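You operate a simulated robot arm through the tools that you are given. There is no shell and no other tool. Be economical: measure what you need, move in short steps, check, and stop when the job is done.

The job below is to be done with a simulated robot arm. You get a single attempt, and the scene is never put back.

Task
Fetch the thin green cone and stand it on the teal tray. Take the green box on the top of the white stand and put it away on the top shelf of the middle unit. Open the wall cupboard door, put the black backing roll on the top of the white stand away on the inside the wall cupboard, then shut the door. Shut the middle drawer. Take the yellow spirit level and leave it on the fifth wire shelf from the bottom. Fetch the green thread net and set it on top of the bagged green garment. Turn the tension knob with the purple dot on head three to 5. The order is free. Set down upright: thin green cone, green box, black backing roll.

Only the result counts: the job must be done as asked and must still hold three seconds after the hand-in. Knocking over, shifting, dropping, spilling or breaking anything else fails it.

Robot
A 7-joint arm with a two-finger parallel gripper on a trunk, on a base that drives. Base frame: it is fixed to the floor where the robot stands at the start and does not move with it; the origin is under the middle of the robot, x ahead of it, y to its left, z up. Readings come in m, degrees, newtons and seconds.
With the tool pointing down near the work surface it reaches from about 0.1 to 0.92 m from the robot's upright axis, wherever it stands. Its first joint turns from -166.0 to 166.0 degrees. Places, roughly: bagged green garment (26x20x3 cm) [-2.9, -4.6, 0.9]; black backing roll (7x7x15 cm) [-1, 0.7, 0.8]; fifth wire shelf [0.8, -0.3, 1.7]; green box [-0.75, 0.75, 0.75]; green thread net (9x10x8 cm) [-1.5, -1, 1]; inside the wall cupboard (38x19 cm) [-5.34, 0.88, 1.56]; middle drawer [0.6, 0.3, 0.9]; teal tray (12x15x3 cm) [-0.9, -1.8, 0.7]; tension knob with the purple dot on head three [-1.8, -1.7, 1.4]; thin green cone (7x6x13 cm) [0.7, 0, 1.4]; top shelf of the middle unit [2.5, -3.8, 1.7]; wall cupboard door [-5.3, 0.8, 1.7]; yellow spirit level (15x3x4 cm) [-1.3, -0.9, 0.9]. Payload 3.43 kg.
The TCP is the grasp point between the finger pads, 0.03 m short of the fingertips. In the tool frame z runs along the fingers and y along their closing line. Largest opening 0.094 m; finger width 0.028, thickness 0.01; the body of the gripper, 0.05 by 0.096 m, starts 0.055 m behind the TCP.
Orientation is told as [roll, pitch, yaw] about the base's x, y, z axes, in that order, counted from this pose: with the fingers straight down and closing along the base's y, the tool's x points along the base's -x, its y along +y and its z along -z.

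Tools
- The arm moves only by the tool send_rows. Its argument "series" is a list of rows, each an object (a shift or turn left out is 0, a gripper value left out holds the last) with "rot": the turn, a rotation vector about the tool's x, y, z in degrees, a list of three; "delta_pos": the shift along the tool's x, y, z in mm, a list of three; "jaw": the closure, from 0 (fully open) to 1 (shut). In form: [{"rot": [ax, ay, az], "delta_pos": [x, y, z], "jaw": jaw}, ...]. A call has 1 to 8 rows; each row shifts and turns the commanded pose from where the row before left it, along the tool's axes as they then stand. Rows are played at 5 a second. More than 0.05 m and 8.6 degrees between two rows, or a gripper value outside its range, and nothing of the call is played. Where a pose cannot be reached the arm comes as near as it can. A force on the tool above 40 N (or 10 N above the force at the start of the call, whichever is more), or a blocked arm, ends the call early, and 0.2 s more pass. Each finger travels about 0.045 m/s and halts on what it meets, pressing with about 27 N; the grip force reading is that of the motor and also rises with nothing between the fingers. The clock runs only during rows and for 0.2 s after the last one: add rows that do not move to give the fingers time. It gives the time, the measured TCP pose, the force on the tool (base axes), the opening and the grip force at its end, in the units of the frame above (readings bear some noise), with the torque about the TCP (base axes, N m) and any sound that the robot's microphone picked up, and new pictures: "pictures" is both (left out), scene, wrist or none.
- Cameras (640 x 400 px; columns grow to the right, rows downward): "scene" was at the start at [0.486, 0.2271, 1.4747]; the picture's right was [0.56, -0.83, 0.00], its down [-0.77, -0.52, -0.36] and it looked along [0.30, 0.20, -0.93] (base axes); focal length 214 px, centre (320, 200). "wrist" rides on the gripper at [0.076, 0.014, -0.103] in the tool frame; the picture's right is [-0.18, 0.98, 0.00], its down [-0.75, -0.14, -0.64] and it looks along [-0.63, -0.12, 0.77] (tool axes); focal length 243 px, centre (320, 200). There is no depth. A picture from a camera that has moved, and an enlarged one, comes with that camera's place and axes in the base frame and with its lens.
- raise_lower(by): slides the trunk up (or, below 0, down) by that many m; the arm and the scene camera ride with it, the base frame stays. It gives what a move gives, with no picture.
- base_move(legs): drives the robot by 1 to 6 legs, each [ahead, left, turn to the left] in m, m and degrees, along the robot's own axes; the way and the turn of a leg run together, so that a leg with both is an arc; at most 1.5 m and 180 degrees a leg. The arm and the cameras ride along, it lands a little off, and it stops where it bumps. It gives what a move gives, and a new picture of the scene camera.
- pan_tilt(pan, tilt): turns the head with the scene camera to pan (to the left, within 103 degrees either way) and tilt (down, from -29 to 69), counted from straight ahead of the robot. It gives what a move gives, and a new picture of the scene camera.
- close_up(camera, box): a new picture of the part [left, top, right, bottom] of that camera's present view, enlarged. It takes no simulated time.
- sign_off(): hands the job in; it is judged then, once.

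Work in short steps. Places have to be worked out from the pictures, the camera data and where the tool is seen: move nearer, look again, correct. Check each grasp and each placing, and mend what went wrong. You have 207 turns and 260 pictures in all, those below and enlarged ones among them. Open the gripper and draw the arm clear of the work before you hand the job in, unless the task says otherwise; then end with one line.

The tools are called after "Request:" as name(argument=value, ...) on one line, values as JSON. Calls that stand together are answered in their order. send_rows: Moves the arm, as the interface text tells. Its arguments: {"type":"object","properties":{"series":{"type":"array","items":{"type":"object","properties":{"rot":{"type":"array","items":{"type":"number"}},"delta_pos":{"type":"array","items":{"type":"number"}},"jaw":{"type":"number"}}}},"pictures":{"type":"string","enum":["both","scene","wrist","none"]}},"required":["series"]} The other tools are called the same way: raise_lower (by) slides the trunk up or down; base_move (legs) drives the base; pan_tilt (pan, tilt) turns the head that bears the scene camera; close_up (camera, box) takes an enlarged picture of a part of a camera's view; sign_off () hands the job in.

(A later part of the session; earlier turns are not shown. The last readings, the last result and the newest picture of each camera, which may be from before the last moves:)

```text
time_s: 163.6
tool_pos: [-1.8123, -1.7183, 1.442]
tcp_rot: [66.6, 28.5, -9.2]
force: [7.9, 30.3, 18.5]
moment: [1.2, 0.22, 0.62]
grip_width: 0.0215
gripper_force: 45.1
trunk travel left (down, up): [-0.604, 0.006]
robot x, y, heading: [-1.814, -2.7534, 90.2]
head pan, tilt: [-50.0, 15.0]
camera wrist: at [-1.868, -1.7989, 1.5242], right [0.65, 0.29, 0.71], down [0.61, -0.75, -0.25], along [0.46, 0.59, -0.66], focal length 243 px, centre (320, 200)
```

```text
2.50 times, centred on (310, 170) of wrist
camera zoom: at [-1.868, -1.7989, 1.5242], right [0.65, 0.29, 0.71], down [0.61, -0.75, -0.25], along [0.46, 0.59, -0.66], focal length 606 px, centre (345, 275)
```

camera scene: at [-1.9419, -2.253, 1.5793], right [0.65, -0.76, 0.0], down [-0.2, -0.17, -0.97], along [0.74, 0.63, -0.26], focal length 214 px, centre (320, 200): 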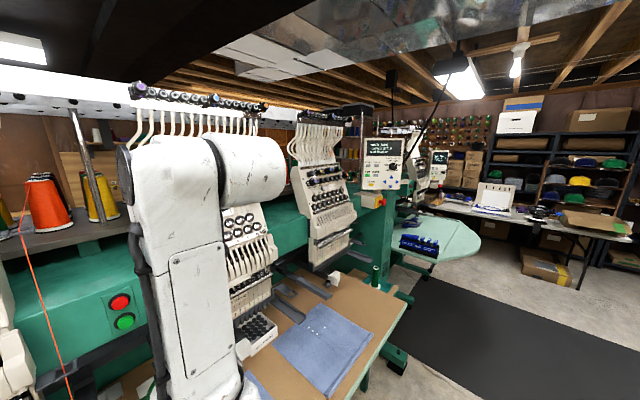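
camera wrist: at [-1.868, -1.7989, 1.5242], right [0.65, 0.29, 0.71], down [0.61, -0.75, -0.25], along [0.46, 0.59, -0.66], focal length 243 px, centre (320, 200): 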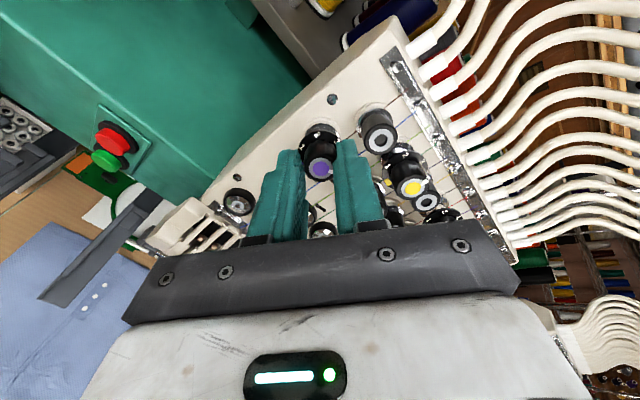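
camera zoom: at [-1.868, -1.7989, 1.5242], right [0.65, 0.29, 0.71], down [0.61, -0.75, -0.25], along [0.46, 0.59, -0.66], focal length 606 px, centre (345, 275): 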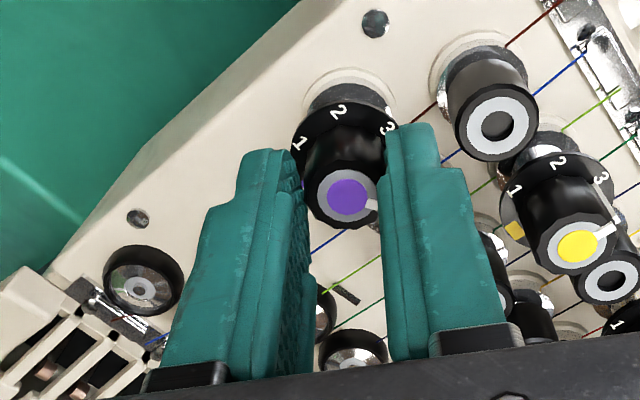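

The knob turned with the grip to about 4, with some side load. I release, back off 22 mm, and read the unloaded pose.

Request:
send_rows(series=[{"jaw": 0.6}, {}, {}, {}], pictures="none")

Request:
send_rows(series=[{"delta_pos": [0, 0, -22]}, {"rot": [0, 0, -8.57]}, {"rot": [0, 0, -8.57]}, {"rot": [0, 0, -8.57]}, {"rot": [0, 0, -8.57]}, {"rot": [0, 0, -8.57]}, {"rot": [0, 0, -8.57]}, {"rot": [0, 0, -8.57]}], pictures="wrist")

Request:
close_up(camera="wrist", box=[220, 80, 400, 240])

```text
time_s: 164.6
tool_pos: [-1.8128, -1.7202, 1.4403]
tcp_rot: [66.3, 28.2, -9.3]
force: [0.4, -0.4, -0.1]
moment: [0.03, 0.01, 0.03]
grip_width: 0.0378
gripper_force: 0.1
trunk travel left (down, up): [-0.604, 0.006]
robot x, y, heading: [-1.8163, -2.7539, 90.2]
head pan, tilt: [-50.0, 15.0]
```

```text
time_s: 166.4
tool_pos: [-1.8125, -1.7405, 1.4474]
tcp_rot: [66.4, -27.7, 13.8]
force: [0.0, 0.4, 0.2]
moment: [0.02, 0.0, 0.0]
grip_width: 0.0372
gripper_force: 0.1
trunk travel left (down, up): [-0.604, 0.006]
robot x, y, heading: [-1.8115, -2.7532, 90.3]
head pan, tilt: [-50.0, 15.0]
camera wrist: at [-1.8821, -1.8478, 1.4591], right [-0.34, 0.32, 0.88], down [0.74, -0.48, 0.46], along [0.57, 0.82, -0.07], focal length 243 px, centre (320, 200)
```

wrist: 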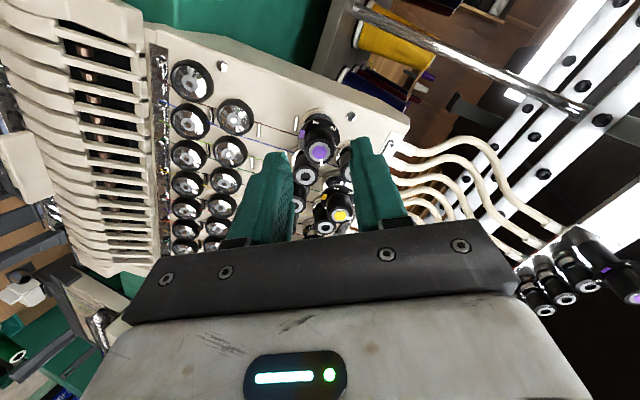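

```text
2.50 times, centred on (310, 160) of wrist
camera zoom: at [-1.8821, -1.8478, 1.4591], right [-0.34, 0.32, 0.88], down [0.74, -0.48, 0.46], along [0.57, 0.82, -0.07], focal length 606 px, centre (345, 300)
```

zoom: 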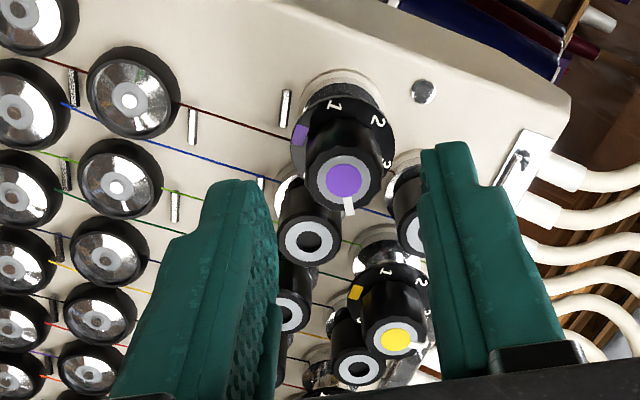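

The pointer is now at 4. I re-centre by about 2 mm, advance, regrip and turn another 60°.

Request:
send_rows(series=[{"delta_pos": [-2.2, 0.6, 11]}, {"delta_pos": [0, 0, 11]}, {}, {"jaw": 1}, {}, {}, {}], pictures="none")

Request:
send_rows(series=[{"rot": [0, 0, 8.57]}, {"rot": [0, 0, 8.57]}, {"rot": [0, 0, 8.57]}, {"rot": [0, 0, 8.57]}, {"rot": [0, 0, 8.57]}, {"rot": [0, 0, 8.57]}, {"rot": [0, 0, 8.57]}, {}], pictures="wrist")

Request:
close_up(camera="wrist", box=[220, 90, 400, 250])

```text
time_s: 168.0
tool_pos: [-1.8103, -1.7186, 1.4403]
tcp_rot: [66.2, -27.5, 13.8]
force: [4.4, -9.9, -13.2]
moment: [-0.48, -0.12, -0.31]
grip_width: 0.0216
gripper_force: 45.2
trunk travel left (down, up): [-0.604, 0.006]
robot x, y, heading: [-1.8091, -2.7545, 90.4]
head pan, tilt: [-50.0, 15.0]
```

```text
time_s: 169.8
tool_pos: [-1.8104, -1.7165, 1.4411]
tcp_rot: [66.4, 28.3, -9.2]
force: [6.6, 2.2, -13.0]
moment: [0.36, -0.14, 0.65]
grip_width: 0.0215
gripper_force: 45.1
trunk travel left (down, up): [-0.604, 0.006]
robot x, y, heading: [-1.813, -2.7529, 90.5]
head pan, tilt: [-50.0, 15.0]
camera wrist: at [-1.8667, -1.7983, 1.5241], right [0.64, 0.29, 0.71], down [0.61, -0.75, -0.24], along [0.46, 0.59, -0.67], focal length 243 px, centre (320, 200)
```

wrist: 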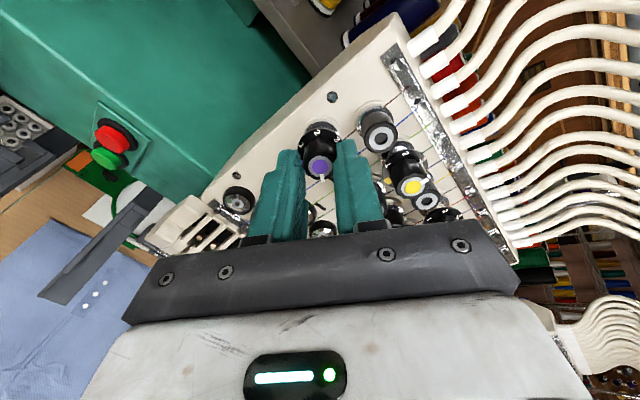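

```text
2.50 times, centred on (310, 170) of wrist
camera zoom: at [-1.8667, -1.7983, 1.5241], right [0.64, 0.29, 0.71], down [0.61, -0.75, -0.24], along [0.46, 0.59, -0.67], focal length 606 px, centre (345, 275)
```

zoom: 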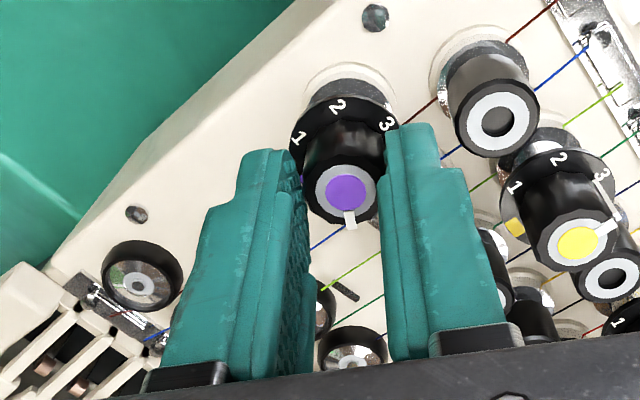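

The knob turned again. I release, back off, and check the reading with the scene camera.

Request:
send_rows(series=[{"jaw": 0.6}, {}, {}, {"delta_pos": [0, 0, -30]}, {"delta_pos": [0, 0, -40]}, {"delta_pos": [0, 0, -40]}], pictures="none")

Request:
pan_tilt(pan=-20, tilt=20)

Request:
close_up(camera="wrist", box=[260, 40, 400, 160])

```text
time_s: 171.2
tool_pos: [-1.8078, -1.8223, 1.4809]
tcp_rot: [66.2, 28.2, -9.3]
force: [-0.2, 0.8, 0.1]
moment: [-0.01, -0.02, 0.01]
grip_width: 0.0378
gripper_force: 0.0
trunk travel left (down, up): [-0.604, 0.006]
robot x, y, heading: [-1.8143, -2.7488, 90.3]
head pan, tilt: [-50.0, 15.0]
```

```text
time_s: 172.2
tool_pos: [-1.8079, -1.821, 1.4798]
tcp_rot: [66.3, 28.2, -9.3]
force: [0.4, 0.6, 0.6]
moment: [0.03, -0.01, 0.01]
grip_width: 0.0375
gripper_force: 0.0
trunk travel left (down, up): [-0.604, 0.006]
robot x, y, heading: [-1.8153, -2.7551, 90.3]
head pan, tilt: [-20.0, 20.0]
camera scene: at [-1.9817, -2.2259, 1.5712], right [0.94, -0.34, 0.0], down [-0.12, -0.32, -0.94], along [0.32, 0.88, -0.34], focal length 214 px, centre (320, 200)
```

scene: 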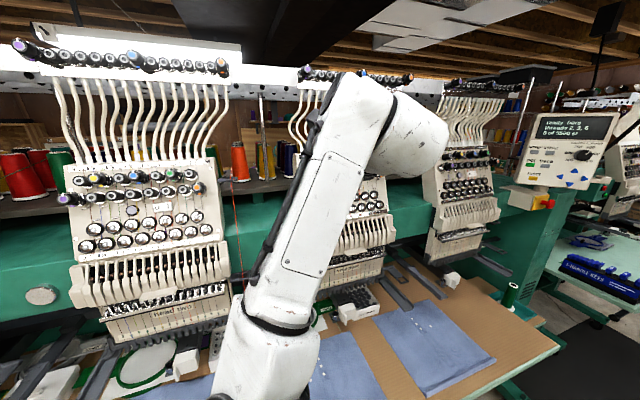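

```text
3.33 times, centred on (330, 100) of wrist
camera zoom: at [-1.8635, -1.9015, 1.5626], right [0.64, 0.29, 0.71], down [0.61, -0.75, -0.24], along [0.46, 0.59, -0.66], focal length 809 px, centre (287, 533)
```

zoom: 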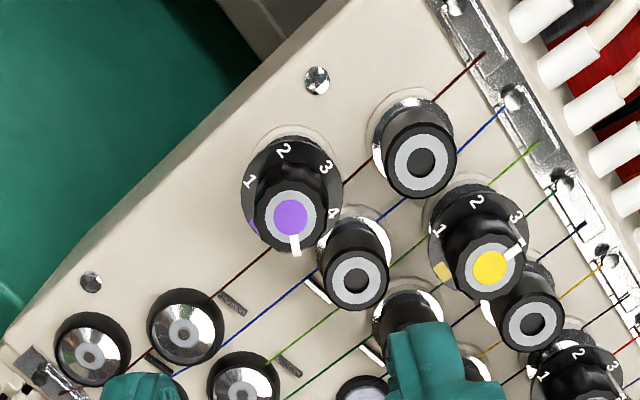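

By wrist-view geometry the pointer is at about 120–123°, i.e. 5. I back the base off and verify from the scene camera.

Request:
base_move(legs=[[-0.3, 0, 0], [0, 0.35, 0]])

Request:
pan_tilt(pan=-40, tilt=10)

```text
time_s: 176.1
tool_pos: [-2.1686, -2.1217, 1.4803]
tcp_rot: [66.3, 28.2, -8.8]
force: [-0.2, 0.5, -0.2]
moment: [-0.03, 0.0, 0.01]
grip_width: 0.0374
gripper_force: 0.1
trunk travel left (down, up): [-0.604, 0.006]
robot x, y, heading: [-2.1658, -3.0571, 90.6]
head pan, tilt: [-20.0, 20.0]
camera scene: at [-2.3394, -2.5283, 1.5712], right [0.94, -0.33, 0.0], down [-0.11, -0.32, -0.94], along [0.31, 0.89, -0.34], focal length 214 px, centre (320, 200)
```

scene: 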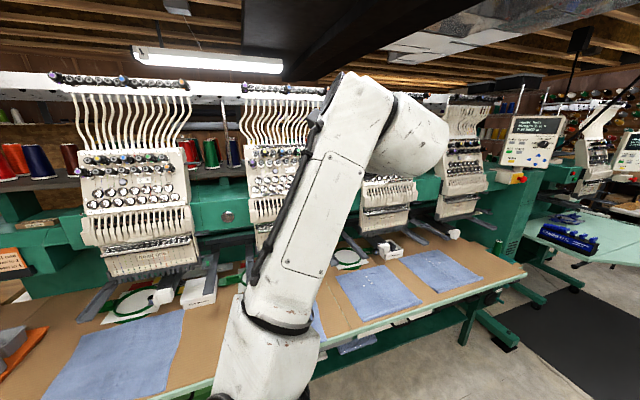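

```text
time_s: 176.9
tool_pos: [-2.1698, -2.1243, 1.4809]
tcp_rot: [66.4, 28.3, -8.8]
force: [0.7, 0.0, 0.3]
moment: [0.01, 0.01, -0.02]
grip_width: 0.0375
gripper_force: 0.1
trunk travel left (down, up): [-0.604, 0.006]
robot x, y, heading: [-2.1657, -3.058, 90.6]
head pan, tilt: [-40.0, 10.0]
camera scene: at [-2.3114, -2.5441, 1.5874], right [0.77, -0.63, 0.0], down [-0.11, -0.14, -0.98], along [0.62, 0.76, -0.17], focal length 214 px, centre (320, 200)
```

scene: 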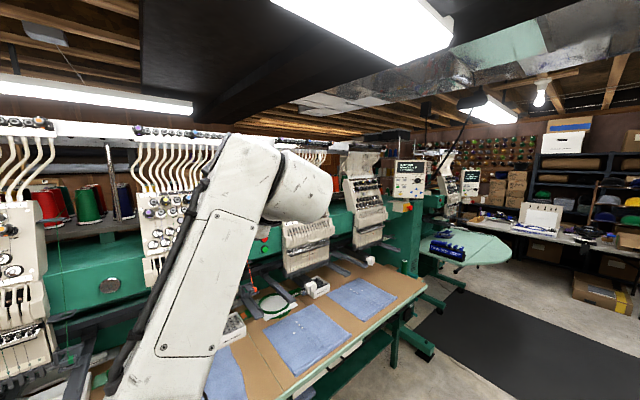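

The arm hides head three. I unroll the wrist to bring the arm back to a travel posture.

Request:
send_rows(series=[{"rot": [0, 0, -8.57], "delta_pos": [0, 0, -20]}, {"rot": [0, 0, -8.57], "delta_pos": [0, 0, -20]}, {"rot": [0, 0, -8.57]}, {"rot": [0, 0, -8.57]}, {"rot": [0, 0, -8.57]}, {"rot": [0, 0, -8.57]}, {"rot": [0, 0, -8.57]}, {"rot": [0, 0, -8.57]}], pictures="none")

Request:
send_rows(series=[{"rot": [0, 0, -8.57]}, {"rot": [0, 0, -8.57]}, {"rot": [0, 0, -8.57]}, {"rot": [0, 0, -8.57]}, {"rot": [0, 0, -8.57]}, {"rot": [0, 0, -8.57], "jaw": 0}, {"delta_pos": [45, 0, 0]}, {"delta_pos": [45, 0, 0]}], pictures="none")

Request:
send_rows(series=[{"delta_pos": [45, 0, -20]}, {"delta_pos": [45, 0, -20]}, {"delta_pos": [45, 0, -20]}, {"delta_pos": [45, 0, -20]}, {"rot": [0, 8.5, 0], "delta_pos": [40, 0, -20]}, {"rot": [0, 8.5, 0]}, {"rot": [0, 8.5, 0]}, {"rot": [0, 8.5, 0]}], pictures="none")

Request:
pan_tilt(pan=-30, tilt=10)

```text
time_s: 178.7
tool_pos: [-2.1661, -2.1614, 1.4945]
tcp_rot: [64.3, -35.5, 18.5]
force: [0.2, -0.3, 0.0]
moment: [0.0, 0.02, -0.02]
grip_width: 0.0375
gripper_force: 0.0
trunk travel left (down, up): [-0.604, 0.006]
robot x, y, heading: [-2.1659, -3.0532, 90.8]
head pan, tilt: [-40.0, 10.0]
```

```text
time_s: 180.5
tool_pos: [-2.1659, -2.1928, 1.4082]
tcp_rot: [0.8, -69.3, 91.9]
force: [0.5, 0.4, -0.4]
moment: [0.0, 0.0, -0.01]
grip_width: 0.094
gripper_force: 0.2
trunk travel left (down, up): [-0.604, 0.006]
robot x, y, heading: [-2.1675, -3.0523, 90.7]
head pan, tilt: [-40.0, 10.0]
```

```text
time_s: 182.3
tool_pos: [-2.1617, -2.2936, 1.3093]
tcp_rot: [0.5, -35.1, 92.6]
force: [-0.1, -0.2, -0.1]
moment: [-0.03, 0.01, -0.01]
grip_width: 0.0941
gripper_force: 0.1
out of reach, approached as far as the arm can: row 3, 4
trunk travel left (down, up): [-0.604, 0.006]
robot x, y, heading: [-2.1673, -3.0546, 90.9]
head pan, tilt: [-40.0, 10.0]
```

```text
time_s: 183.1
tool_pos: [-2.1611, -2.2925, 1.3094]
tcp_rot: [0.3, -35.4, 92.5]
force: [-0.5, 0.5, -0.3]
moment: [-0.02, 0.0, -0.02]
grip_width: 0.0938
gripper_force: 0.0
trunk travel left (down, up): [-0.604, 0.006]
robot x, y, heading: [-2.1665, -3.0582, 90.6]
head pan, tilt: [-30.0, 10.0]
camera scene: at [-2.3247, -2.5351, 1.5875], right [0.87, -0.49, 0.0], down [-0.08, -0.15, -0.98], along [0.48, 0.86, -0.17], focal length 214 px, centre (320, 200)
```

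scene: 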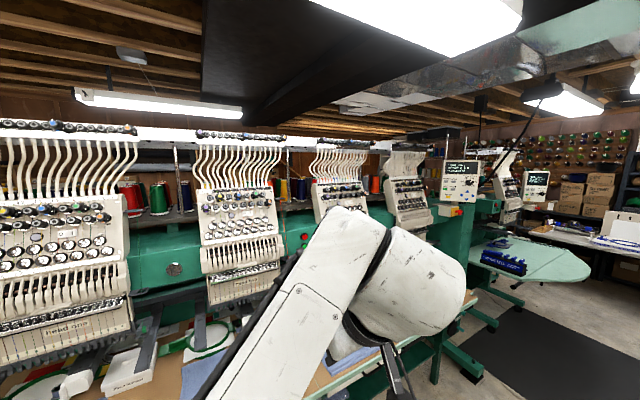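

Head three is now in view at centre; I enlarge its purple knob.

Request:
close_up(camera="scene", box=[308, 178, 332, 202])

```text
16.00 times, centred on (320, 190) of scene
camera zoom: at [-2.3247, -2.5351, 1.5875], right [0.87, -0.49, 0.0], down [-0.08, -0.15, -0.98], along [0.48, 0.86, -0.17], focal length 3432 px, centre (320, 360)
```

zoom: 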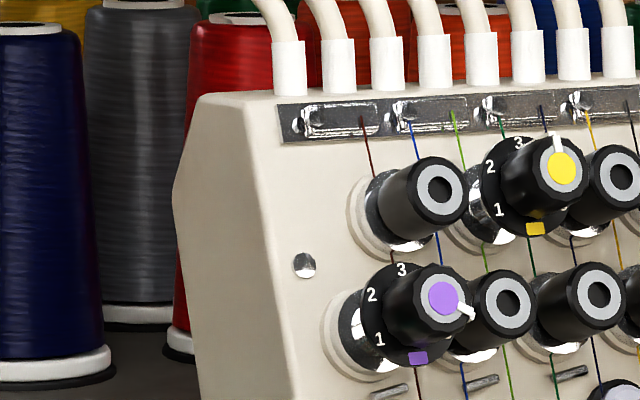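

The pointer reads 5. I now drive back round to the north side, stopping by the wall cupboard to look at its door.

Request:
base_move(legs=[[0, 1.35, -0.6], [0, 1.33, 0], [1.5, 0, 0], [0.95, 0, 0]])

Request:
pan_tilt(pan=25, tilt=5)

```text
time_s: 207.5
tool_pos: [-4.7796, 0.124, 1.3102]
tcp_rot: [0.3, -35.3, 91.2]
force: [0.9, 0.5, -0.2]
moment: [0.01, 0.02, 0.0]
grip_width: 0.094
gripper_force: 0.0
trunk travel left (down, up): [-0.604, 0.006]
robot x, y, heading: [-4.8055, -0.6419, 89.3]
head pan, tilt: [-30.0, 10.0]
camera scene: at [-4.9485, -0.1148, 1.5875], right [0.86, -0.51, 0.0], down [-0.09, -0.15, -0.98], along [0.5, 0.85, -0.17], focal length 214 px, centre (320, 200)
```

scene: 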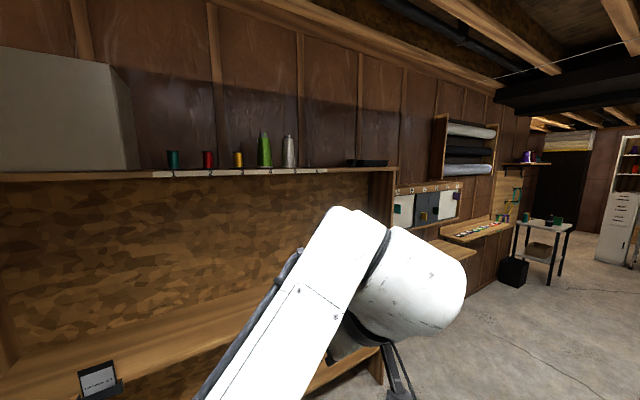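

```text
time_s: 208.8
tool_pos: [-4.7784, 0.1229, 1.3094]
tcp_rot: [0.3, -35.2, 91.2]
force: [0.6, -0.1, 0.5]
moment: [0.02, -0.01, 0.0]
grip_width: 0.0938
gripper_force: 0.1
trunk travel left (down, up): [-0.604, 0.006]
robot x, y, heading: [-4.8033, -0.6409, 89.3]
head pan, tilt: [25.0, 5.0]
camera scene: at [-5.0337, -0.1112, 1.5955], right [0.91, 0.41, 0.0], down [0.04, -0.08, -1.0], along [-0.41, 0.91, -0.09], focal length 214 px, centre (320, 200)
```

scene: 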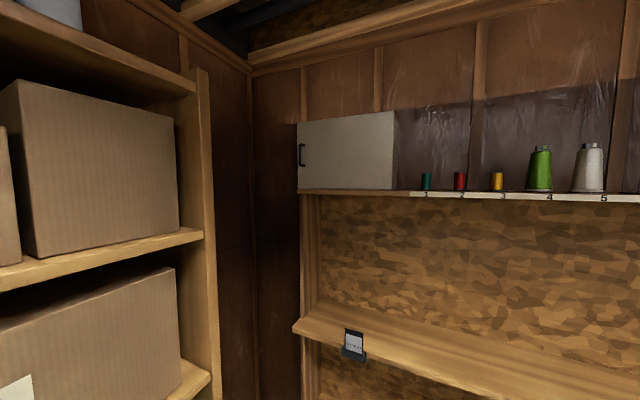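

The cupboard's door (x -5.53…-5.12, face y≈0.77, z 1.56–1.86) has its handle at the left, about (-5.515, 0.74, 1.70), hinge right. I reposition the robot to face it and raise the tool.

Request:
base_move(legs=[[0, 0.28, 0], [0.3, 0, 0], [0, 0, 22]])

Request:
send_rows(series=[{"rot": [0, -8.5, 0], "delta_pos": [-25, 0, 10]}, {"rot": [0, -8.5, 0], "delta_pos": [-30, 0, 10]}, {"rot": [0, -8.5, 0], "delta_pos": [-35, 0, 10]}, {"rot": [0, -8.5, 0], "delta_pos": [-40, 0, 10]}, {"rot": [0, -8.5, 0], "delta_pos": [-40, 0, 10]}, {"rot": [0, -8.5, 0], "delta_pos": [-45, 0, 5]}, {"delta_pos": [-45, 0, 5]}, {"delta_pos": [-45, 0, 5]}], pictures="wrist")

```text
time_s: 213.6
tool_pos: [-5.3447, 0.387, 1.3091]
tcp_rot: [0.4, -35.2, 113.0]
force: [-0.5, -1.0, -0.3]
moment: [0.0, 0.01, 0.01]
grip_width: 0.0941
gripper_force: 0.2
trunk travel left (down, up): [-0.604, 0.006]
robot x, y, heading: [-5.0823, -0.3292, 111.0]
head pan, tilt: [25.0, 5.0]
camera scene: at [-5.4944, 0.0744, 1.5955], right [0.69, 0.72, 0.0], down [0.06, -0.06, -1.0], along [-0.72, 0.69, -0.09], focal length 214 px, centre (320, 200)
```

scene: 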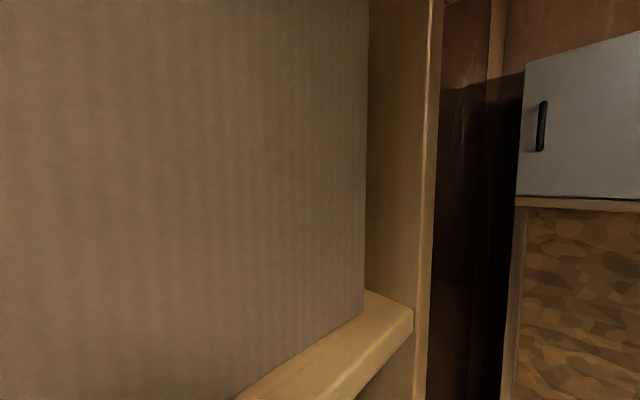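

```text
time_s: 215.4
tool_pos: [-5.4101, 0.5418, 1.5444]
tcp_rot: [5.5, -86.3, 107.8]
force: [-0.3, -0.1, 0.0]
moment: [-0.01, 0.0, 0.03]
grip_width: 0.0941
gripper_force: 0.1
trunk travel left (down, up): [-0.604, 0.006]
robot x, y, heading: [-5.0836, -0.327, 111.2]
head pan, tilt: [25.0, 5.0]
camera wrist: at [-5.3816, 0.4373, 1.4748], right [-0.91, -0.38, 0.19], down [0.37, -0.49, 0.79], along [-0.21, 0.79, 0.58], focal length 243 px, centre (320, 200)
```

wrist: 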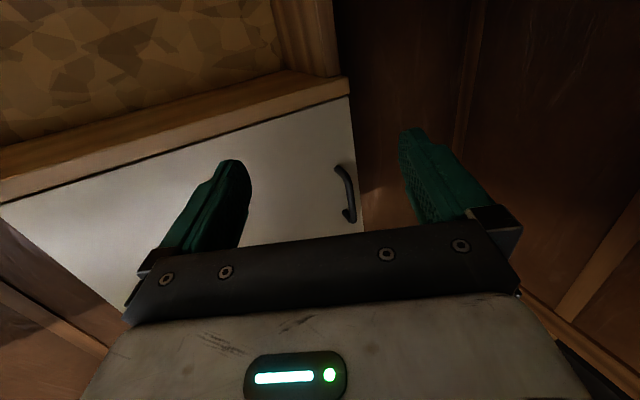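

The handle is at about (-5.503, 0.727, 1.70) by both cameras. I raise the tool 16 cm, shift slightly left, and recheck.

Request:
send_rows(series=[{"delta_pos": [-41, 4, 0]}, {"delta_pos": [-41, 4, 0]}, {"delta_pos": [-41, 4, 0]}, {"delta_pos": [-41, 4, 0]}, {"delta_pos": [0, 0, 45]}, {"delta_pos": [0, 0, 45]}, {}], pictures="wrist")

Request:
pan_tilt(pan=-5, tilt=0)

```text
time_s: 217.0
tool_pos: [-5.4652, 0.6283, 1.7033]
tcp_rot: [5.2, -86.2, 108.0]
force: [0.1, -1.0, -1.0]
moment: [0.0, 0.0, 0.0]
grip_width: 0.094
gripper_force: 0.1
trunk travel left (down, up): [-0.604, 0.006]
robot x, y, heading: [-5.0828, -0.3291, 111.3]
head pan, tilt: [25.0, 5.0]
camera wrist: at [-5.4365, 0.5234, 1.6337], right [-0.91, -0.38, 0.19], down [0.37, -0.49, 0.79], along [-0.21, 0.79, 0.58], focal length 243 px, centre (320, 200)
```

wrist: 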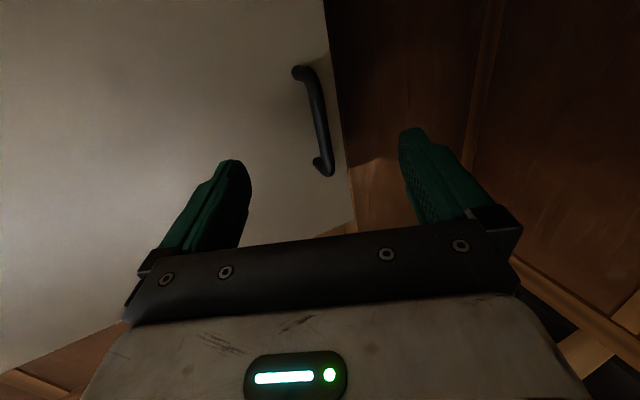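

```text
time_s: 217.9
tool_pos: [-5.4652, 0.6266, 1.7034]
tcp_rot: [5.0, -86.3, 108.3]
force: [0.3, 0.0, 0.2]
moment: [-0.01, 0.03, -0.02]
grip_width: 0.0942
gripper_force: 0.1
trunk travel left (down, up): [-0.604, 0.006]
robot x, y, heading: [-5.0823, -0.3296, 111.2]
head pan, tilt: [-5.0, 0.0]
camera scene: at [-5.4534, 0.0974, 1.6034], right [0.96, 0.28, 0.0], down [0.0, 0.0, -1.0], along [-0.28, 0.96, 0.0], focal length 214 px, centre (320, 200)
```

scene: 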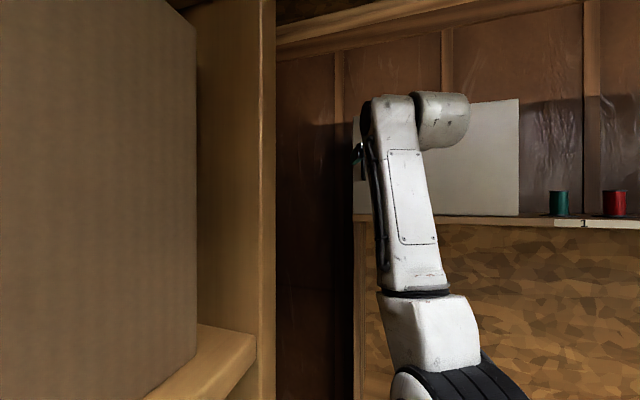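

Well aligned: the handle bar is 108 mm ahead on the tool axis. I narrow the jaws to ~42 mm, advance 98 mm and close on the bar.

Request:
send_rows(series=[{"jaw": 0.55, "delta_pos": [0, 0, 20]}, {"delta_pos": [0, 0, 30]}, {"delta_pos": [0, -1, 30]}, {"delta_pos": [0, -1, 18]}, {"jaw": 1}, {}, {}], pictures="wrist")

```text
time_s: 219.5
tool_pos: [-5.5025, 0.7169, 1.6968]
tcp_rot: [4.7, -86.2, 108.6]
force: [-3.9, 0.1, -0.3]
moment: [-0.02, -0.09, 0.0]
grip_width: 0.0151
gripper_force: 39.3
trunk travel left (down, up): [-0.604, 0.006]
robot x, y, heading: [-5.0852, -0.331, 111.2]
head pan, tilt: [-5.0, 0.0]
camera wrist: at [-5.4738, 0.612, 1.6271], right [-0.91, -0.38, 0.19], down [0.37, -0.49, 0.79], along [-0.21, 0.79, 0.58], focal length 243 px, centre (320, 200)
```

wrist: 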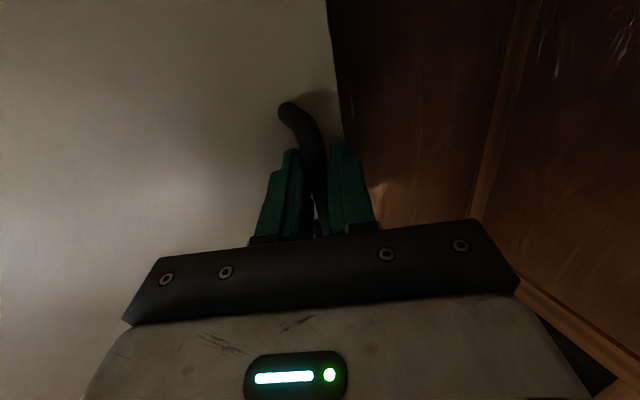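

The bar is held. I pull the door open along its arc (about 30°), yawing with it.

Request:
send_rows(series=[{"delta_pos": [2.1, 8.1, -32.9], "rot": [-5, 0, -0.3]}, {"delta_pos": [2.1, 8.1, -32.9], "rot": [-5, 0, -0.3]}, {"delta_pos": [2.1, 8.1, -32.9], "rot": [-5, 0, -0.3]}], pictures="none")

Request:
send_rows(series=[{"delta_pos": [2.1, 8.1, -32.9], "rot": [-5, 0, -0.3]}, {"delta_pos": [2.1, 8.1, -32.9], "rot": [-5, 0, -0.3]}, {"delta_pos": [2.1, 8.1, -32.9], "rot": [-5, 0, -0.3]}], pictures="both")

```text
time_s: 220.3
tool_pos: [-5.477, 0.6148, 1.698]
tcp_rot: [5.0, -86.1, 123.7]
force: [-12.6, -5.7, -3.7]
moment: [-0.07, 0.02, -0.08]
grip_width: 0.0118
gripper_force: 44.5
trunk travel left (down, up): [-0.604, 0.006]
robot x, y, heading: [-5.0838, -0.3326, 111.1]
head pan, tilt: [-5.0, 0.0]
```

```text
time_s: 221.1
tool_pos: [-5.427, 0.5263, 1.6977]
tcp_rot: [4.7, -86.3, 138.9]
force: [-17.3, -13.0, -11.0]
moment: [-0.85, -1.09, 0.12]
grip_width: 0.0116
gripper_force: 44.5
trunk travel left (down, up): [-0.604, 0.006]
robot x, y, heading: [-5.0843, -0.3317, 111.1]
head pan, tilt: [-5.0, 0.0]
camera scene: at [-5.4553, 0.0966, 1.6031], right [0.96, 0.28, 0.0], down [0.0, 0.0, -1.0], along [-0.28, 0.96, 0.0], focal length 214 px, centre (320, 200)
camera wrist: at [-5.3501, 0.4517, 1.6272], right [-0.59, -0.78, 0.19], down [0.56, -0.23, 0.79], along [-0.58, 0.58, 0.58], focal length 243 px, centre (320, 200)
```

scene: 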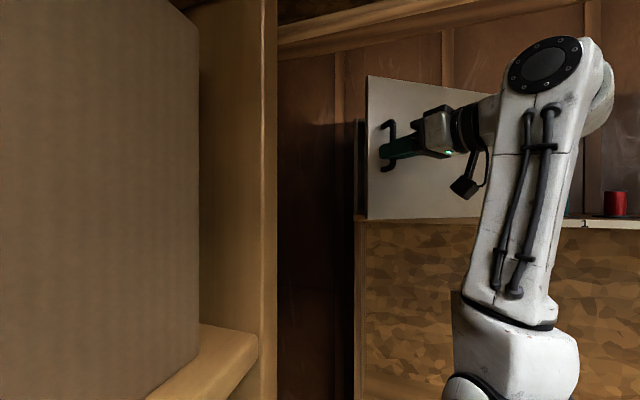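
wrist: 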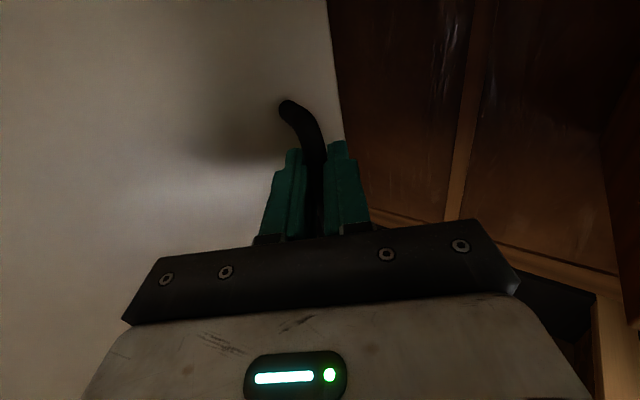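

The door follows nicely (30°). There is a slight radial pull, so I widen the radius a little and continue another 30°.

Request:
send_rows(series=[{"delta_pos": [2.1, 10.5, -32.5], "rot": [-5, 0, -0.3]}, {"delta_pos": [2.1, 10, -32.5], "rot": [-5, 0, -0.3]}, {"delta_pos": [2.1, 9.5, -32.5], "rot": [-5, 0, -0.3]}], pictures="none")

Request:
send_rows(series=[{"delta_pos": [2.1, 9, -32.7], "rot": [-5, 0, -0.3]}, {"delta_pos": [2.1, 9, -32.7], "rot": [-5, 0, -0.3]}, {"delta_pos": [2.1, 9, -32.7], "rot": [-5, 0, -0.3]}], pictures="both")

```text
time_s: 221.9
tool_pos: [-5.3553, 0.4549, 1.6965]
tcp_rot: [7.7, -86.9, 150.4]
force: [-1.1, -1.7, -0.3]
moment: [-0.13, -1.06, -0.16]
grip_width: 0.0117
gripper_force: 44.5
trunk travel left (down, up): [-0.604, 0.006]
robot x, y, heading: [-5.0812, -0.3345, 111.0]
head pan, tilt: [-5.0, 0.0]
```

```text
time_s: 222.7
tool_pos: [-5.2671, 0.403, 1.6976]
tcp_rot: [13.0, -87.1, 159.9]
force: [12.5, 27.4, 20.8]
moment: [0.72, -0.5, -0.47]
grip_width: 0.0116
gripper_force: 45.2
trunk travel left (down, up): [-0.604, 0.006]
robot x, y, heading: [-5.0812, -0.3279, 111.0]
head pan, tilt: [-5.0, 0.0]
camera scene: at [-5.4516, 0.0994, 1.6037], right [0.96, 0.28, 0.0], down [0.0, 0.0, -1.0], along [-0.28, 0.96, 0.0], focal length 214 px, centre (320, 200)
camera wrist: at [-5.1634, 0.3748, 1.6257], right [-0.13, -0.97, 0.2], down [0.62, 0.08, 0.78], along [-0.78, 0.22, 0.59], focal length 243 px, centre (320, 200)
```

scene: 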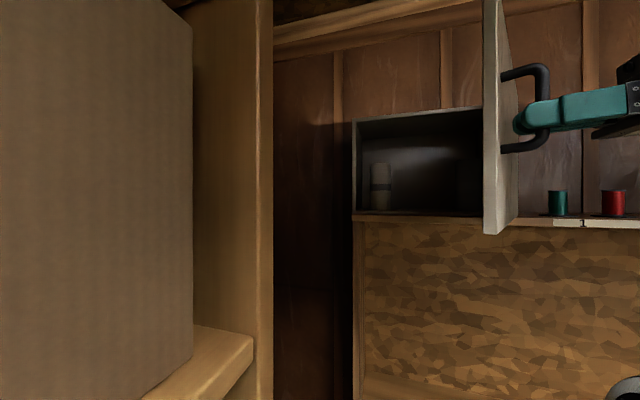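
wrist: 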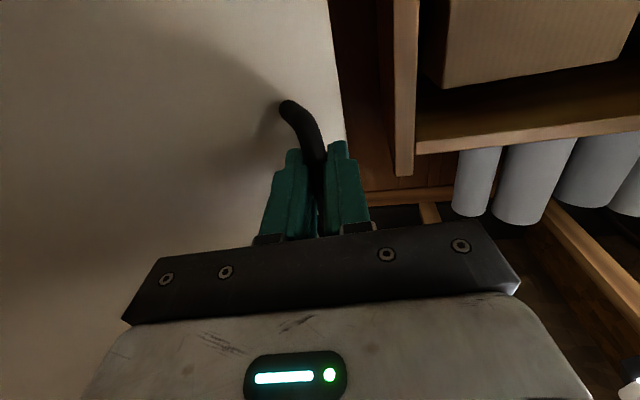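

About 60° open; the cupboard holds one pale roll at its left, leaving the right free. I relax and regrip the handle to shed the load, then continue the arc.

Request:
send_rows(series=[{"jaw": 0.75}, {}, {"jaw": 1}, {}, {"delta_pos": [2.1, 5, -33], "rot": [-5, 0, -0.3]}, {"delta_pos": [2.1, 6, -33], "rot": [-5, 0, -0.3]}, {"delta_pos": [2.1, 7, -33], "rot": [-5, 0, -0.3]}], pictures="none")

Request:
send_rows(series=[{"delta_pos": [2.1, 8, -33], "rot": [-5, 0, -0.3]}, {"delta_pos": [2.1, 8, -33], "rot": [-5, 0, -0.3]}, {"delta_pos": [2.1, 8, -33], "rot": [-5, 0, -0.3]}], pictures="both")

```text
time_s: 224.3
tool_pos: [-5.1738, 0.3775, 1.6973]
tcp_rot: [3.6, -86.6, -174.9]
force: [-2.3, -17.0, -21.5]
moment: [-0.28, 0.0, -0.08]
grip_width: 0.0115
gripper_force: 44.6
trunk travel left (down, up): [-0.604, 0.006]
robot x, y, heading: [-5.0832, -0.3305, 111.4]
head pan, tilt: [-5.0, 0.0]
```

```text
time_s: 224.7
tool_pos: [-5.1558, 0.3752, 1.6971]
tcp_rot: [3.3, -86.3, -171.8]
force: [-1.6, -8.5, -8.2]
moment: [-0.32, 0.53, -0.13]
grip_width: 0.0115
gripper_force: 45.4
trunk travel left (down, up): [-0.604, 0.006]
robot x, y, heading: [-5.0796, -0.3311, 111.1]
head pan, tilt: [-5.0, 0.0]
stopped in row 1: the force on the tool passed its limit at 43 N (the readings are from after the stop); the commanded pose is now the measured one
camera scene: at [-5.4538, 0.0964, 1.6037], right [0.96, 0.28, 0.0], down [0.0, 0.0, -1.0], along [-0.28, 0.96, 0.0], focal length 214 px, centre (320, 200)
camera wrist: at [-5.0485, 0.3831, 1.6261], right [0.18, -0.96, 0.19], down [0.55, 0.26, 0.79], along [-0.81, -0.04, 0.58], focal length 243 px, centre (320, 200)
```

scene: 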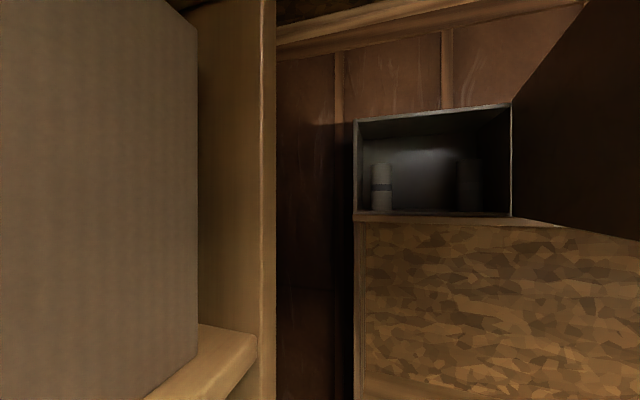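
wrist: 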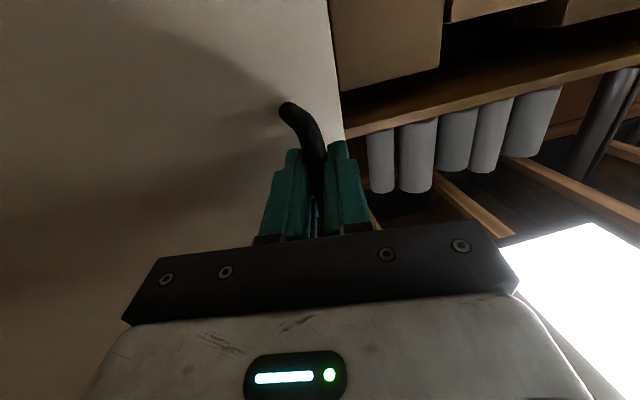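

The door is about 78° open. I zoom into the interior, and release the handle and back off.

Request:
close_up(camera="scene", box=[340, 90, 520, 230])

Request:
send_rows(series=[{"jaw": 0.5}, {}, {}, {"delta_pos": [0, 0, -30]}, {"delta_pos": [0, 0, -40]}, {"delta_pos": [0, 0, -40]}], pictures="wrist")

```text
2.86 times, centred on (430, 160) of scene
camera zoom: at [-5.4538, 0.0964, 1.6037], right [0.96, 0.28, 0.0], down [0.0, 0.0, -1.0], along [-0.28, 0.96, 0.0], focal length 613 px, centre (6, 314)
```

zoom: 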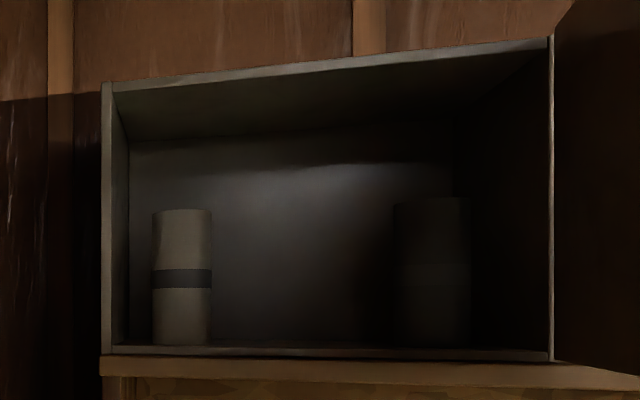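

```text
time_s: 226.1
tool_pos: [-5.0487, 0.3993, 1.702]
tcp_rot: [3.5, -86.4, -172.0]
force: [-1.6, -0.8, 0.1]
moment: [-0.03, 0.01, -0.01]
grip_width: 0.0468
gripper_force: 0.0
trunk travel left (down, up): [-0.604, 0.006]
robot x, y, heading: [-5.0819, -0.3286, 111.3]
head pan, tilt: [-5.0, 0.0]
camera wrist: at [-4.941, 0.4059, 1.6314], right [0.18, -0.96, 0.19], down [0.55, 0.26, 0.79], along [-0.81, -0.04, 0.58], focal length 243 px, centre (320, 200)
```

wrist: 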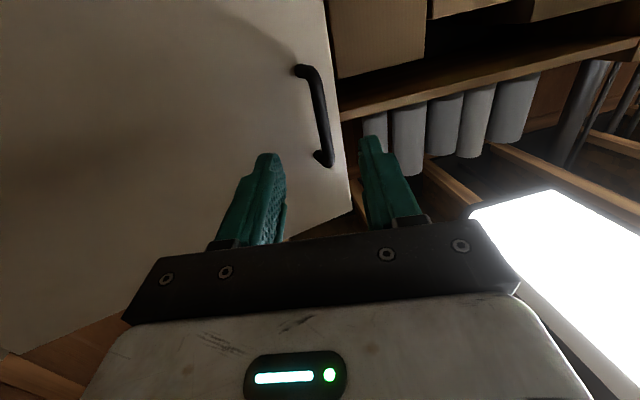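

Inside, rolls stand at x≈-5.46 and x≈-5.18, so the free spot is around x=-5.31. To give the arm room I'll push the door wider from its inner side: back off, extend, and turn the tool to face north.

Request:
base_move(legs=[[-0.35, 0, 0]])

Request:
send_rows(series=[{"delta_pos": [0, -48, 0], "jaw": 1}, {"delta_pos": [0, -48, 0]}, {"delta_pos": [0, -48, 0]}, {"delta_pos": [0, -48, 0]}, {"rot": [8.4, 0, 0.5]}, {"rot": [8.4, 0, 0.5]}, {"rot": [8.4, 0, 0.5]}, {"rot": [8.4, 0, 0.5]}], pictures="none")

Request:
send_rows(series=[{"rot": [8.4, 0, 0.5]}, {"rot": [8.4, 0, 0.5]}, {"rot": [8.4, 0, 0.5]}, {"rot": [8.4, 0, 0.5]}, {"rot": [8.4, 0, 0.5]}, {"rot": [8.4, 0, 0.5]}, {}], pictures="scene")

```text
time_s: 228.3
tool_pos: [-4.9207, 0.0728, 1.7026]
tcp_rot: [3.8, -86.4, -172.3]
force: [0.0, 0.1, 0.3]
moment: [-0.02, -0.02, 0.0]
grip_width: 0.047
gripper_force: 0.2
trunk travel left (down, up): [-0.604, 0.006]
robot x, y, heading: [-4.9582, -0.6579, 111.5]
head pan, tilt: [-5.0, 0.0]
camera scene: at [-5.3261, -0.2291, 1.6035], right [0.96, 0.28, 0.0], down [0.0, 0.0, -1.0], along [-0.28, 0.96, 0.0], focal length 214 px, centre (320, 200)
```

scene: 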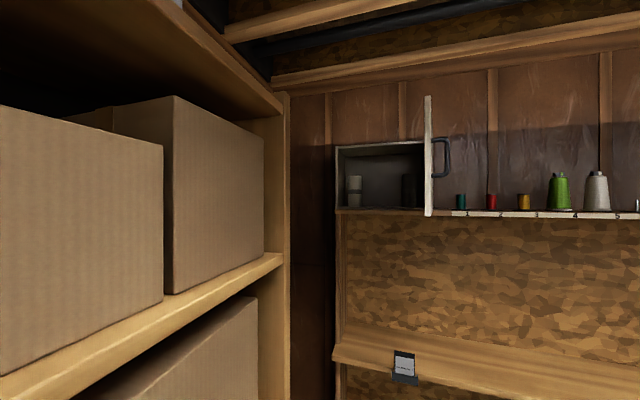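

```text
time_s: 230.1
tool_pos: [-4.9363, 0.1443, 1.7011]
tcp_rot: [2.0, -86.4, 155.7]
force: [-0.1, -0.1, 0.9]
moment: [-0.01, 0.0, -0.04]
grip_width: 0.0002
gripper_force: 27.0
out of reach, approached as far as the arm can: row 2, 3, 4
trunk travel left (down, up): [-0.604, 0.006]
robot x, y, heading: [-4.957, -0.6568, 111.4]
head pan, tilt: [-5.0, 0.0]
```

```text
time_s: 231.7
tool_pos: [-4.936, 0.1435, 1.7021]
tcp_rot: [-1.8, -86.2, 109.0]
force: [-0.3, 0.2, -0.8]
moment: [-0.01, -0.02, -0.02]
grip_width: 0.0
gripper_force: 27.0
trunk travel left (down, up): [-0.604, 0.006]
robot x, y, heading: [-4.9588, -0.6557, 111.4]
head pan, tilt: [-5.0, 0.0]
camera scene: at [-5.3263, -0.229, 1.6035], right [0.96, 0.28, 0.0], down [0.0, 0.0, -1.0], along [-0.28, 0.96, 0.0], focal length 214 px, centre (320, 200)
```

scene: 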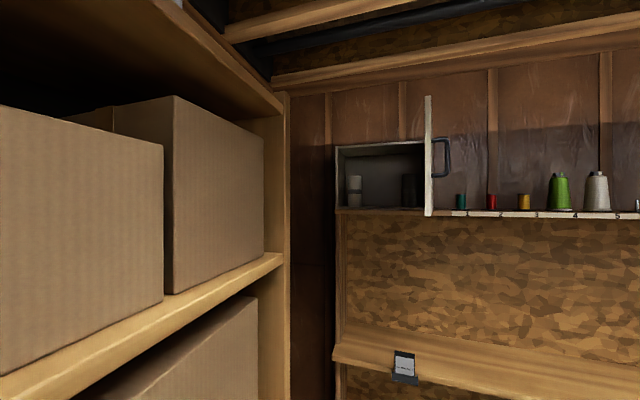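

The tool faces north now. I shift the base 0.1 m left, the arm 13 cm west, then drive ahead so the closed fingers pass inside the door's free edge.

Request:
base_move(legs=[[0, 0.1, 0]])

Request:
send_rows(series=[{"delta_pos": [0, 41, 13]}, {"delta_pos": [0, 41, 13]}, {"delta_pos": [0, 41, 13]}, {"delta_pos": [40, 0, 0]}, {"delta_pos": [40, 0, 0]}, {}], pictures="none")

Request:
base_move(legs=[[0.27, 0, 0]])

```text
time_s: 232.9
tool_pos: [-5.0307, 0.1076, 1.7014]
tcp_rot: [-2.3, -86.4, 109.6]
force: [0.8, -0.2, -0.3]
moment: [-0.02, 0.0, -0.01]
grip_width: 0.0
gripper_force: 26.8
trunk travel left (down, up): [-0.604, 0.006]
robot x, y, heading: [-5.0494, -0.6928, 111.2]
head pan, tilt: [-5.0, 0.0]
camera scene: at [-5.4198, -0.2657, 1.6035], right [0.96, 0.28, 0.0], down [0.0, 0.0, -1.0], along [-0.28, 0.96, 0.0], focal length 214 px, centre (320, 200)
```

scene: 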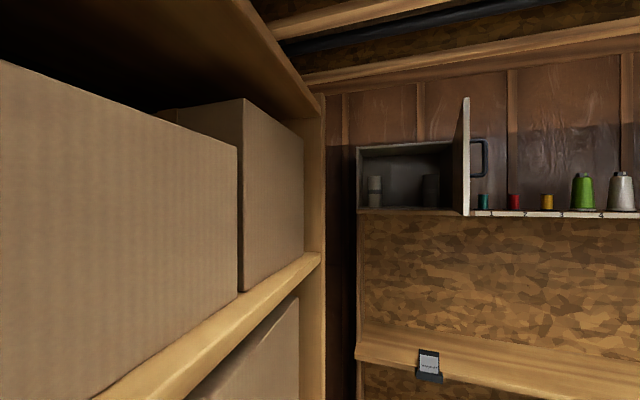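

```text
time_s: 234.3
tool_pos: [-5.1585, 0.1036, 1.6189]
tcp_rot: [-2.4, -86.4, 109.6]
force: [-0.7, 0.0, -0.2]
moment: [0.03, 0.03, 0.0]
grip_width: 0.0002
gripper_force: 26.8
trunk travel left (down, up): [-0.604, 0.006]
robot x, y, heading: [-5.0463, -0.6931, 111.3]
head pan, tilt: [-5.0, 0.0]
```

```text
time_s: 236.2
tool_pos: [-5.2558, 0.3515, 1.6188]
tcp_rot: [-2.2, -86.3, 109.6]
force: [-0.8, 0.6, 0.3]
moment: [-0.01, -0.02, -0.01]
grip_width: 0.0
gripper_force: 27.6
trunk travel left (down, up): [-0.604, 0.006]
robot x, y, heading: [-5.1467, -0.443, 111.3]
head pan, tilt: [-5.0, 0.0]
camera scene: at [-5.5171, -0.0175, 1.6035], right [0.96, 0.28, 0.0], down [0.0, 0.0, -1.0], along [-0.28, 0.96, 0.0], focal length 214 px, centre (320, 200)
```

scene: 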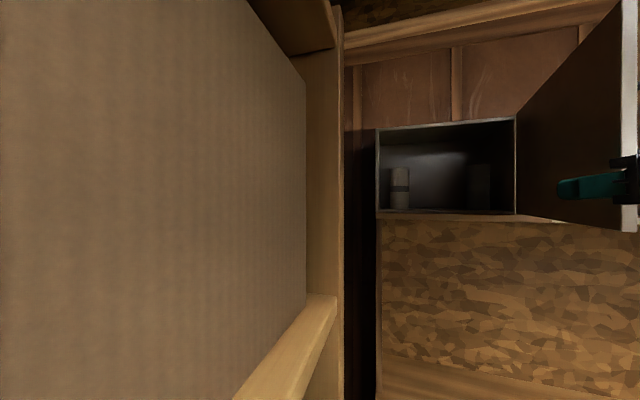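

The closed fingers are just inside the door's free edge. I go 7 cm further in and push east to swing it wider.

Request:
send_rows(series=[{"delta_pos": [0, 0, 35]}, {"delta_pos": [0, 0, 35]}, {"delta_pos": [0, -40, 0]}, {"delta_pos": [0, -40, 0]}, {"delta_pos": [0, -40, 0]}, {"delta_pos": [0, -40, 0]}, {"delta_pos": [0, -40, 0]}, {}], pictures="scene")

```text
time_s: 236.8
tool_pos: [-5.2805, 0.3979, 1.6172]
tcp_rot: [-5.4, -87.0, 113.3]
force: [-7.1, -24.4, -12.2]
moment: [1.24, 0.5, -1.37]
grip_width: 0.0003
gripper_force: 27.0
trunk travel left (down, up): [-0.604, 0.006]
robot x, y, heading: [-5.1462, -0.4408, 111.5]
head pan, tilt: [-5.0, 0.0]
stopped in row 2: the force on the tool passed its limit at 94 N (the readings are from after the stop); the commanded pose is now the measured one
camera scene: at [-5.5191, -0.0207, 1.6035], right [0.96, 0.28, 0.0], down [0.0, 0.0, -1.0], along [-0.28, 0.96, 0.0], focal length 214 px, centre (320, 200)
```

scene: 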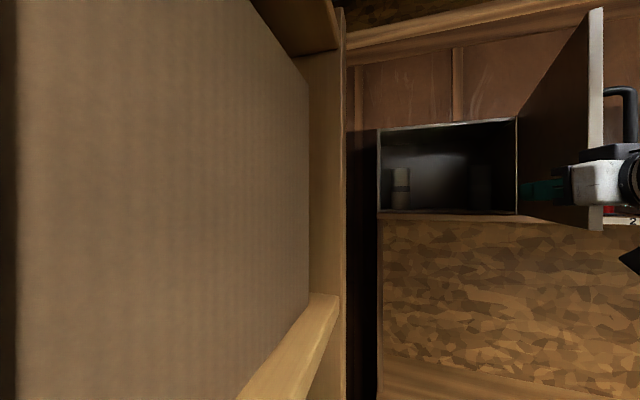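

The hand body touched the door edge. I ease back 12 mm and push east with the finger side.

Request:
send_rows(series=[{"delta_pos": [0, 10, -14]}, {"delta_pos": [0, -25, 0]}, {"delta_pos": [0, -30, 0]}, {"delta_pos": [0, -30, 0]}, {"delta_pos": [0, -30, 0]}, {}], pictures="scene")

```text
time_s: 237.4
tool_pos: [-5.2542, 0.3921, 1.6178]
tcp_rot: [-4.8, -87.0, 112.8]
force: [-2.4, -10.5, -2.5]
moment: [0.4, 0.02, -0.54]
grip_width: 0.0001
gripper_force: 26.6
trunk travel left (down, up): [-0.604, 0.006]
robot x, y, heading: [-5.1453, -0.4449, 111.6]
head pan, tilt: [-5.0, 0.0]
stopped in row 3: the force on the tool passed its limit at 57 N (the readings are from after the stop); the commanded pose is now the measured one
camera scene: at [-5.5183, -0.0192, 1.6036], right [0.96, 0.28, 0.0], down [0.0, 0.0, -1.0], along [-0.28, 0.96, 0.0], focal length 214 px, centre (320, 200)
```

scene: 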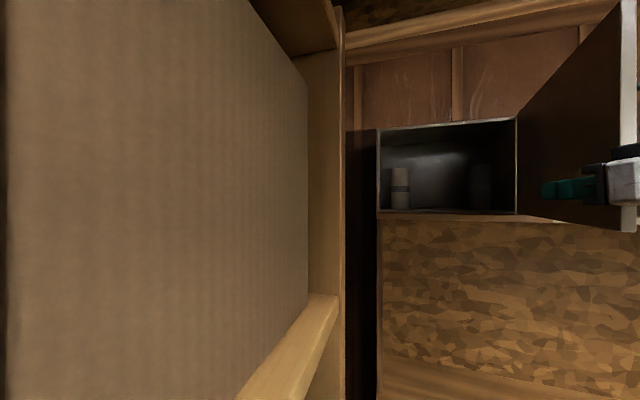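

The door moved again. I push gently in small steps to see whether it goes further.

Request:
send_rows(series=[{"delta_pos": [0, 2, -10]}, {"delta_pos": [0, -8, 0]}, {"delta_pos": [0, -8, 0]}, {"delta_pos": [0, -8, 0]}, {"delta_pos": [0, -8, 0]}, {"delta_pos": [0, -8, 0]}, {"delta_pos": [0, -8, 0]}, {"delta_pos": [0, -8, 0]}], pictures="scene")

```text
time_s: 238.6
tool_pos: [-5.2291, 0.3871, 1.6194]
tcp_rot: [-3.8, -87.0, 111.6]
force: [-2.1, -16.0, -7.8]
moment: [0.86, 0.63, -0.78]
grip_width: 0.0
gripper_force: 26.6
trunk travel left (down, up): [-0.604, 0.006]
robot x, y, heading: [-5.1424, -0.4442, 111.3]
head pan, tilt: [-5.0, 0.0]
stopped in row 5: the force on the tool passed its limit at 46 N (the readings are from after the stop); the commanded pose is now the measured one
camera scene: at [-5.5188, -0.0208, 1.6037], right [0.96, 0.28, 0.0], down [0.0, 0.0, -1.0], along [-0.28, 0.96, 0.0], focal length 214 px, centre (320, 200)
```

scene: 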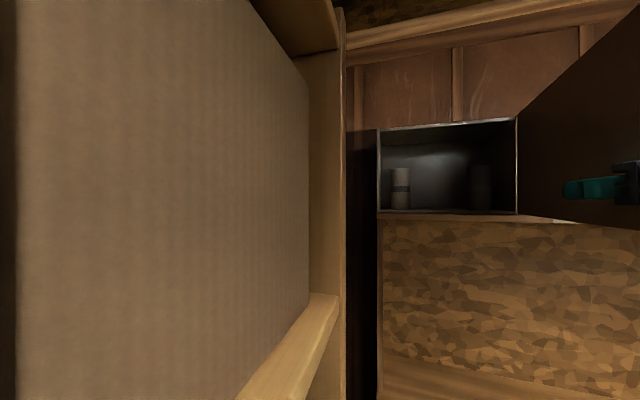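

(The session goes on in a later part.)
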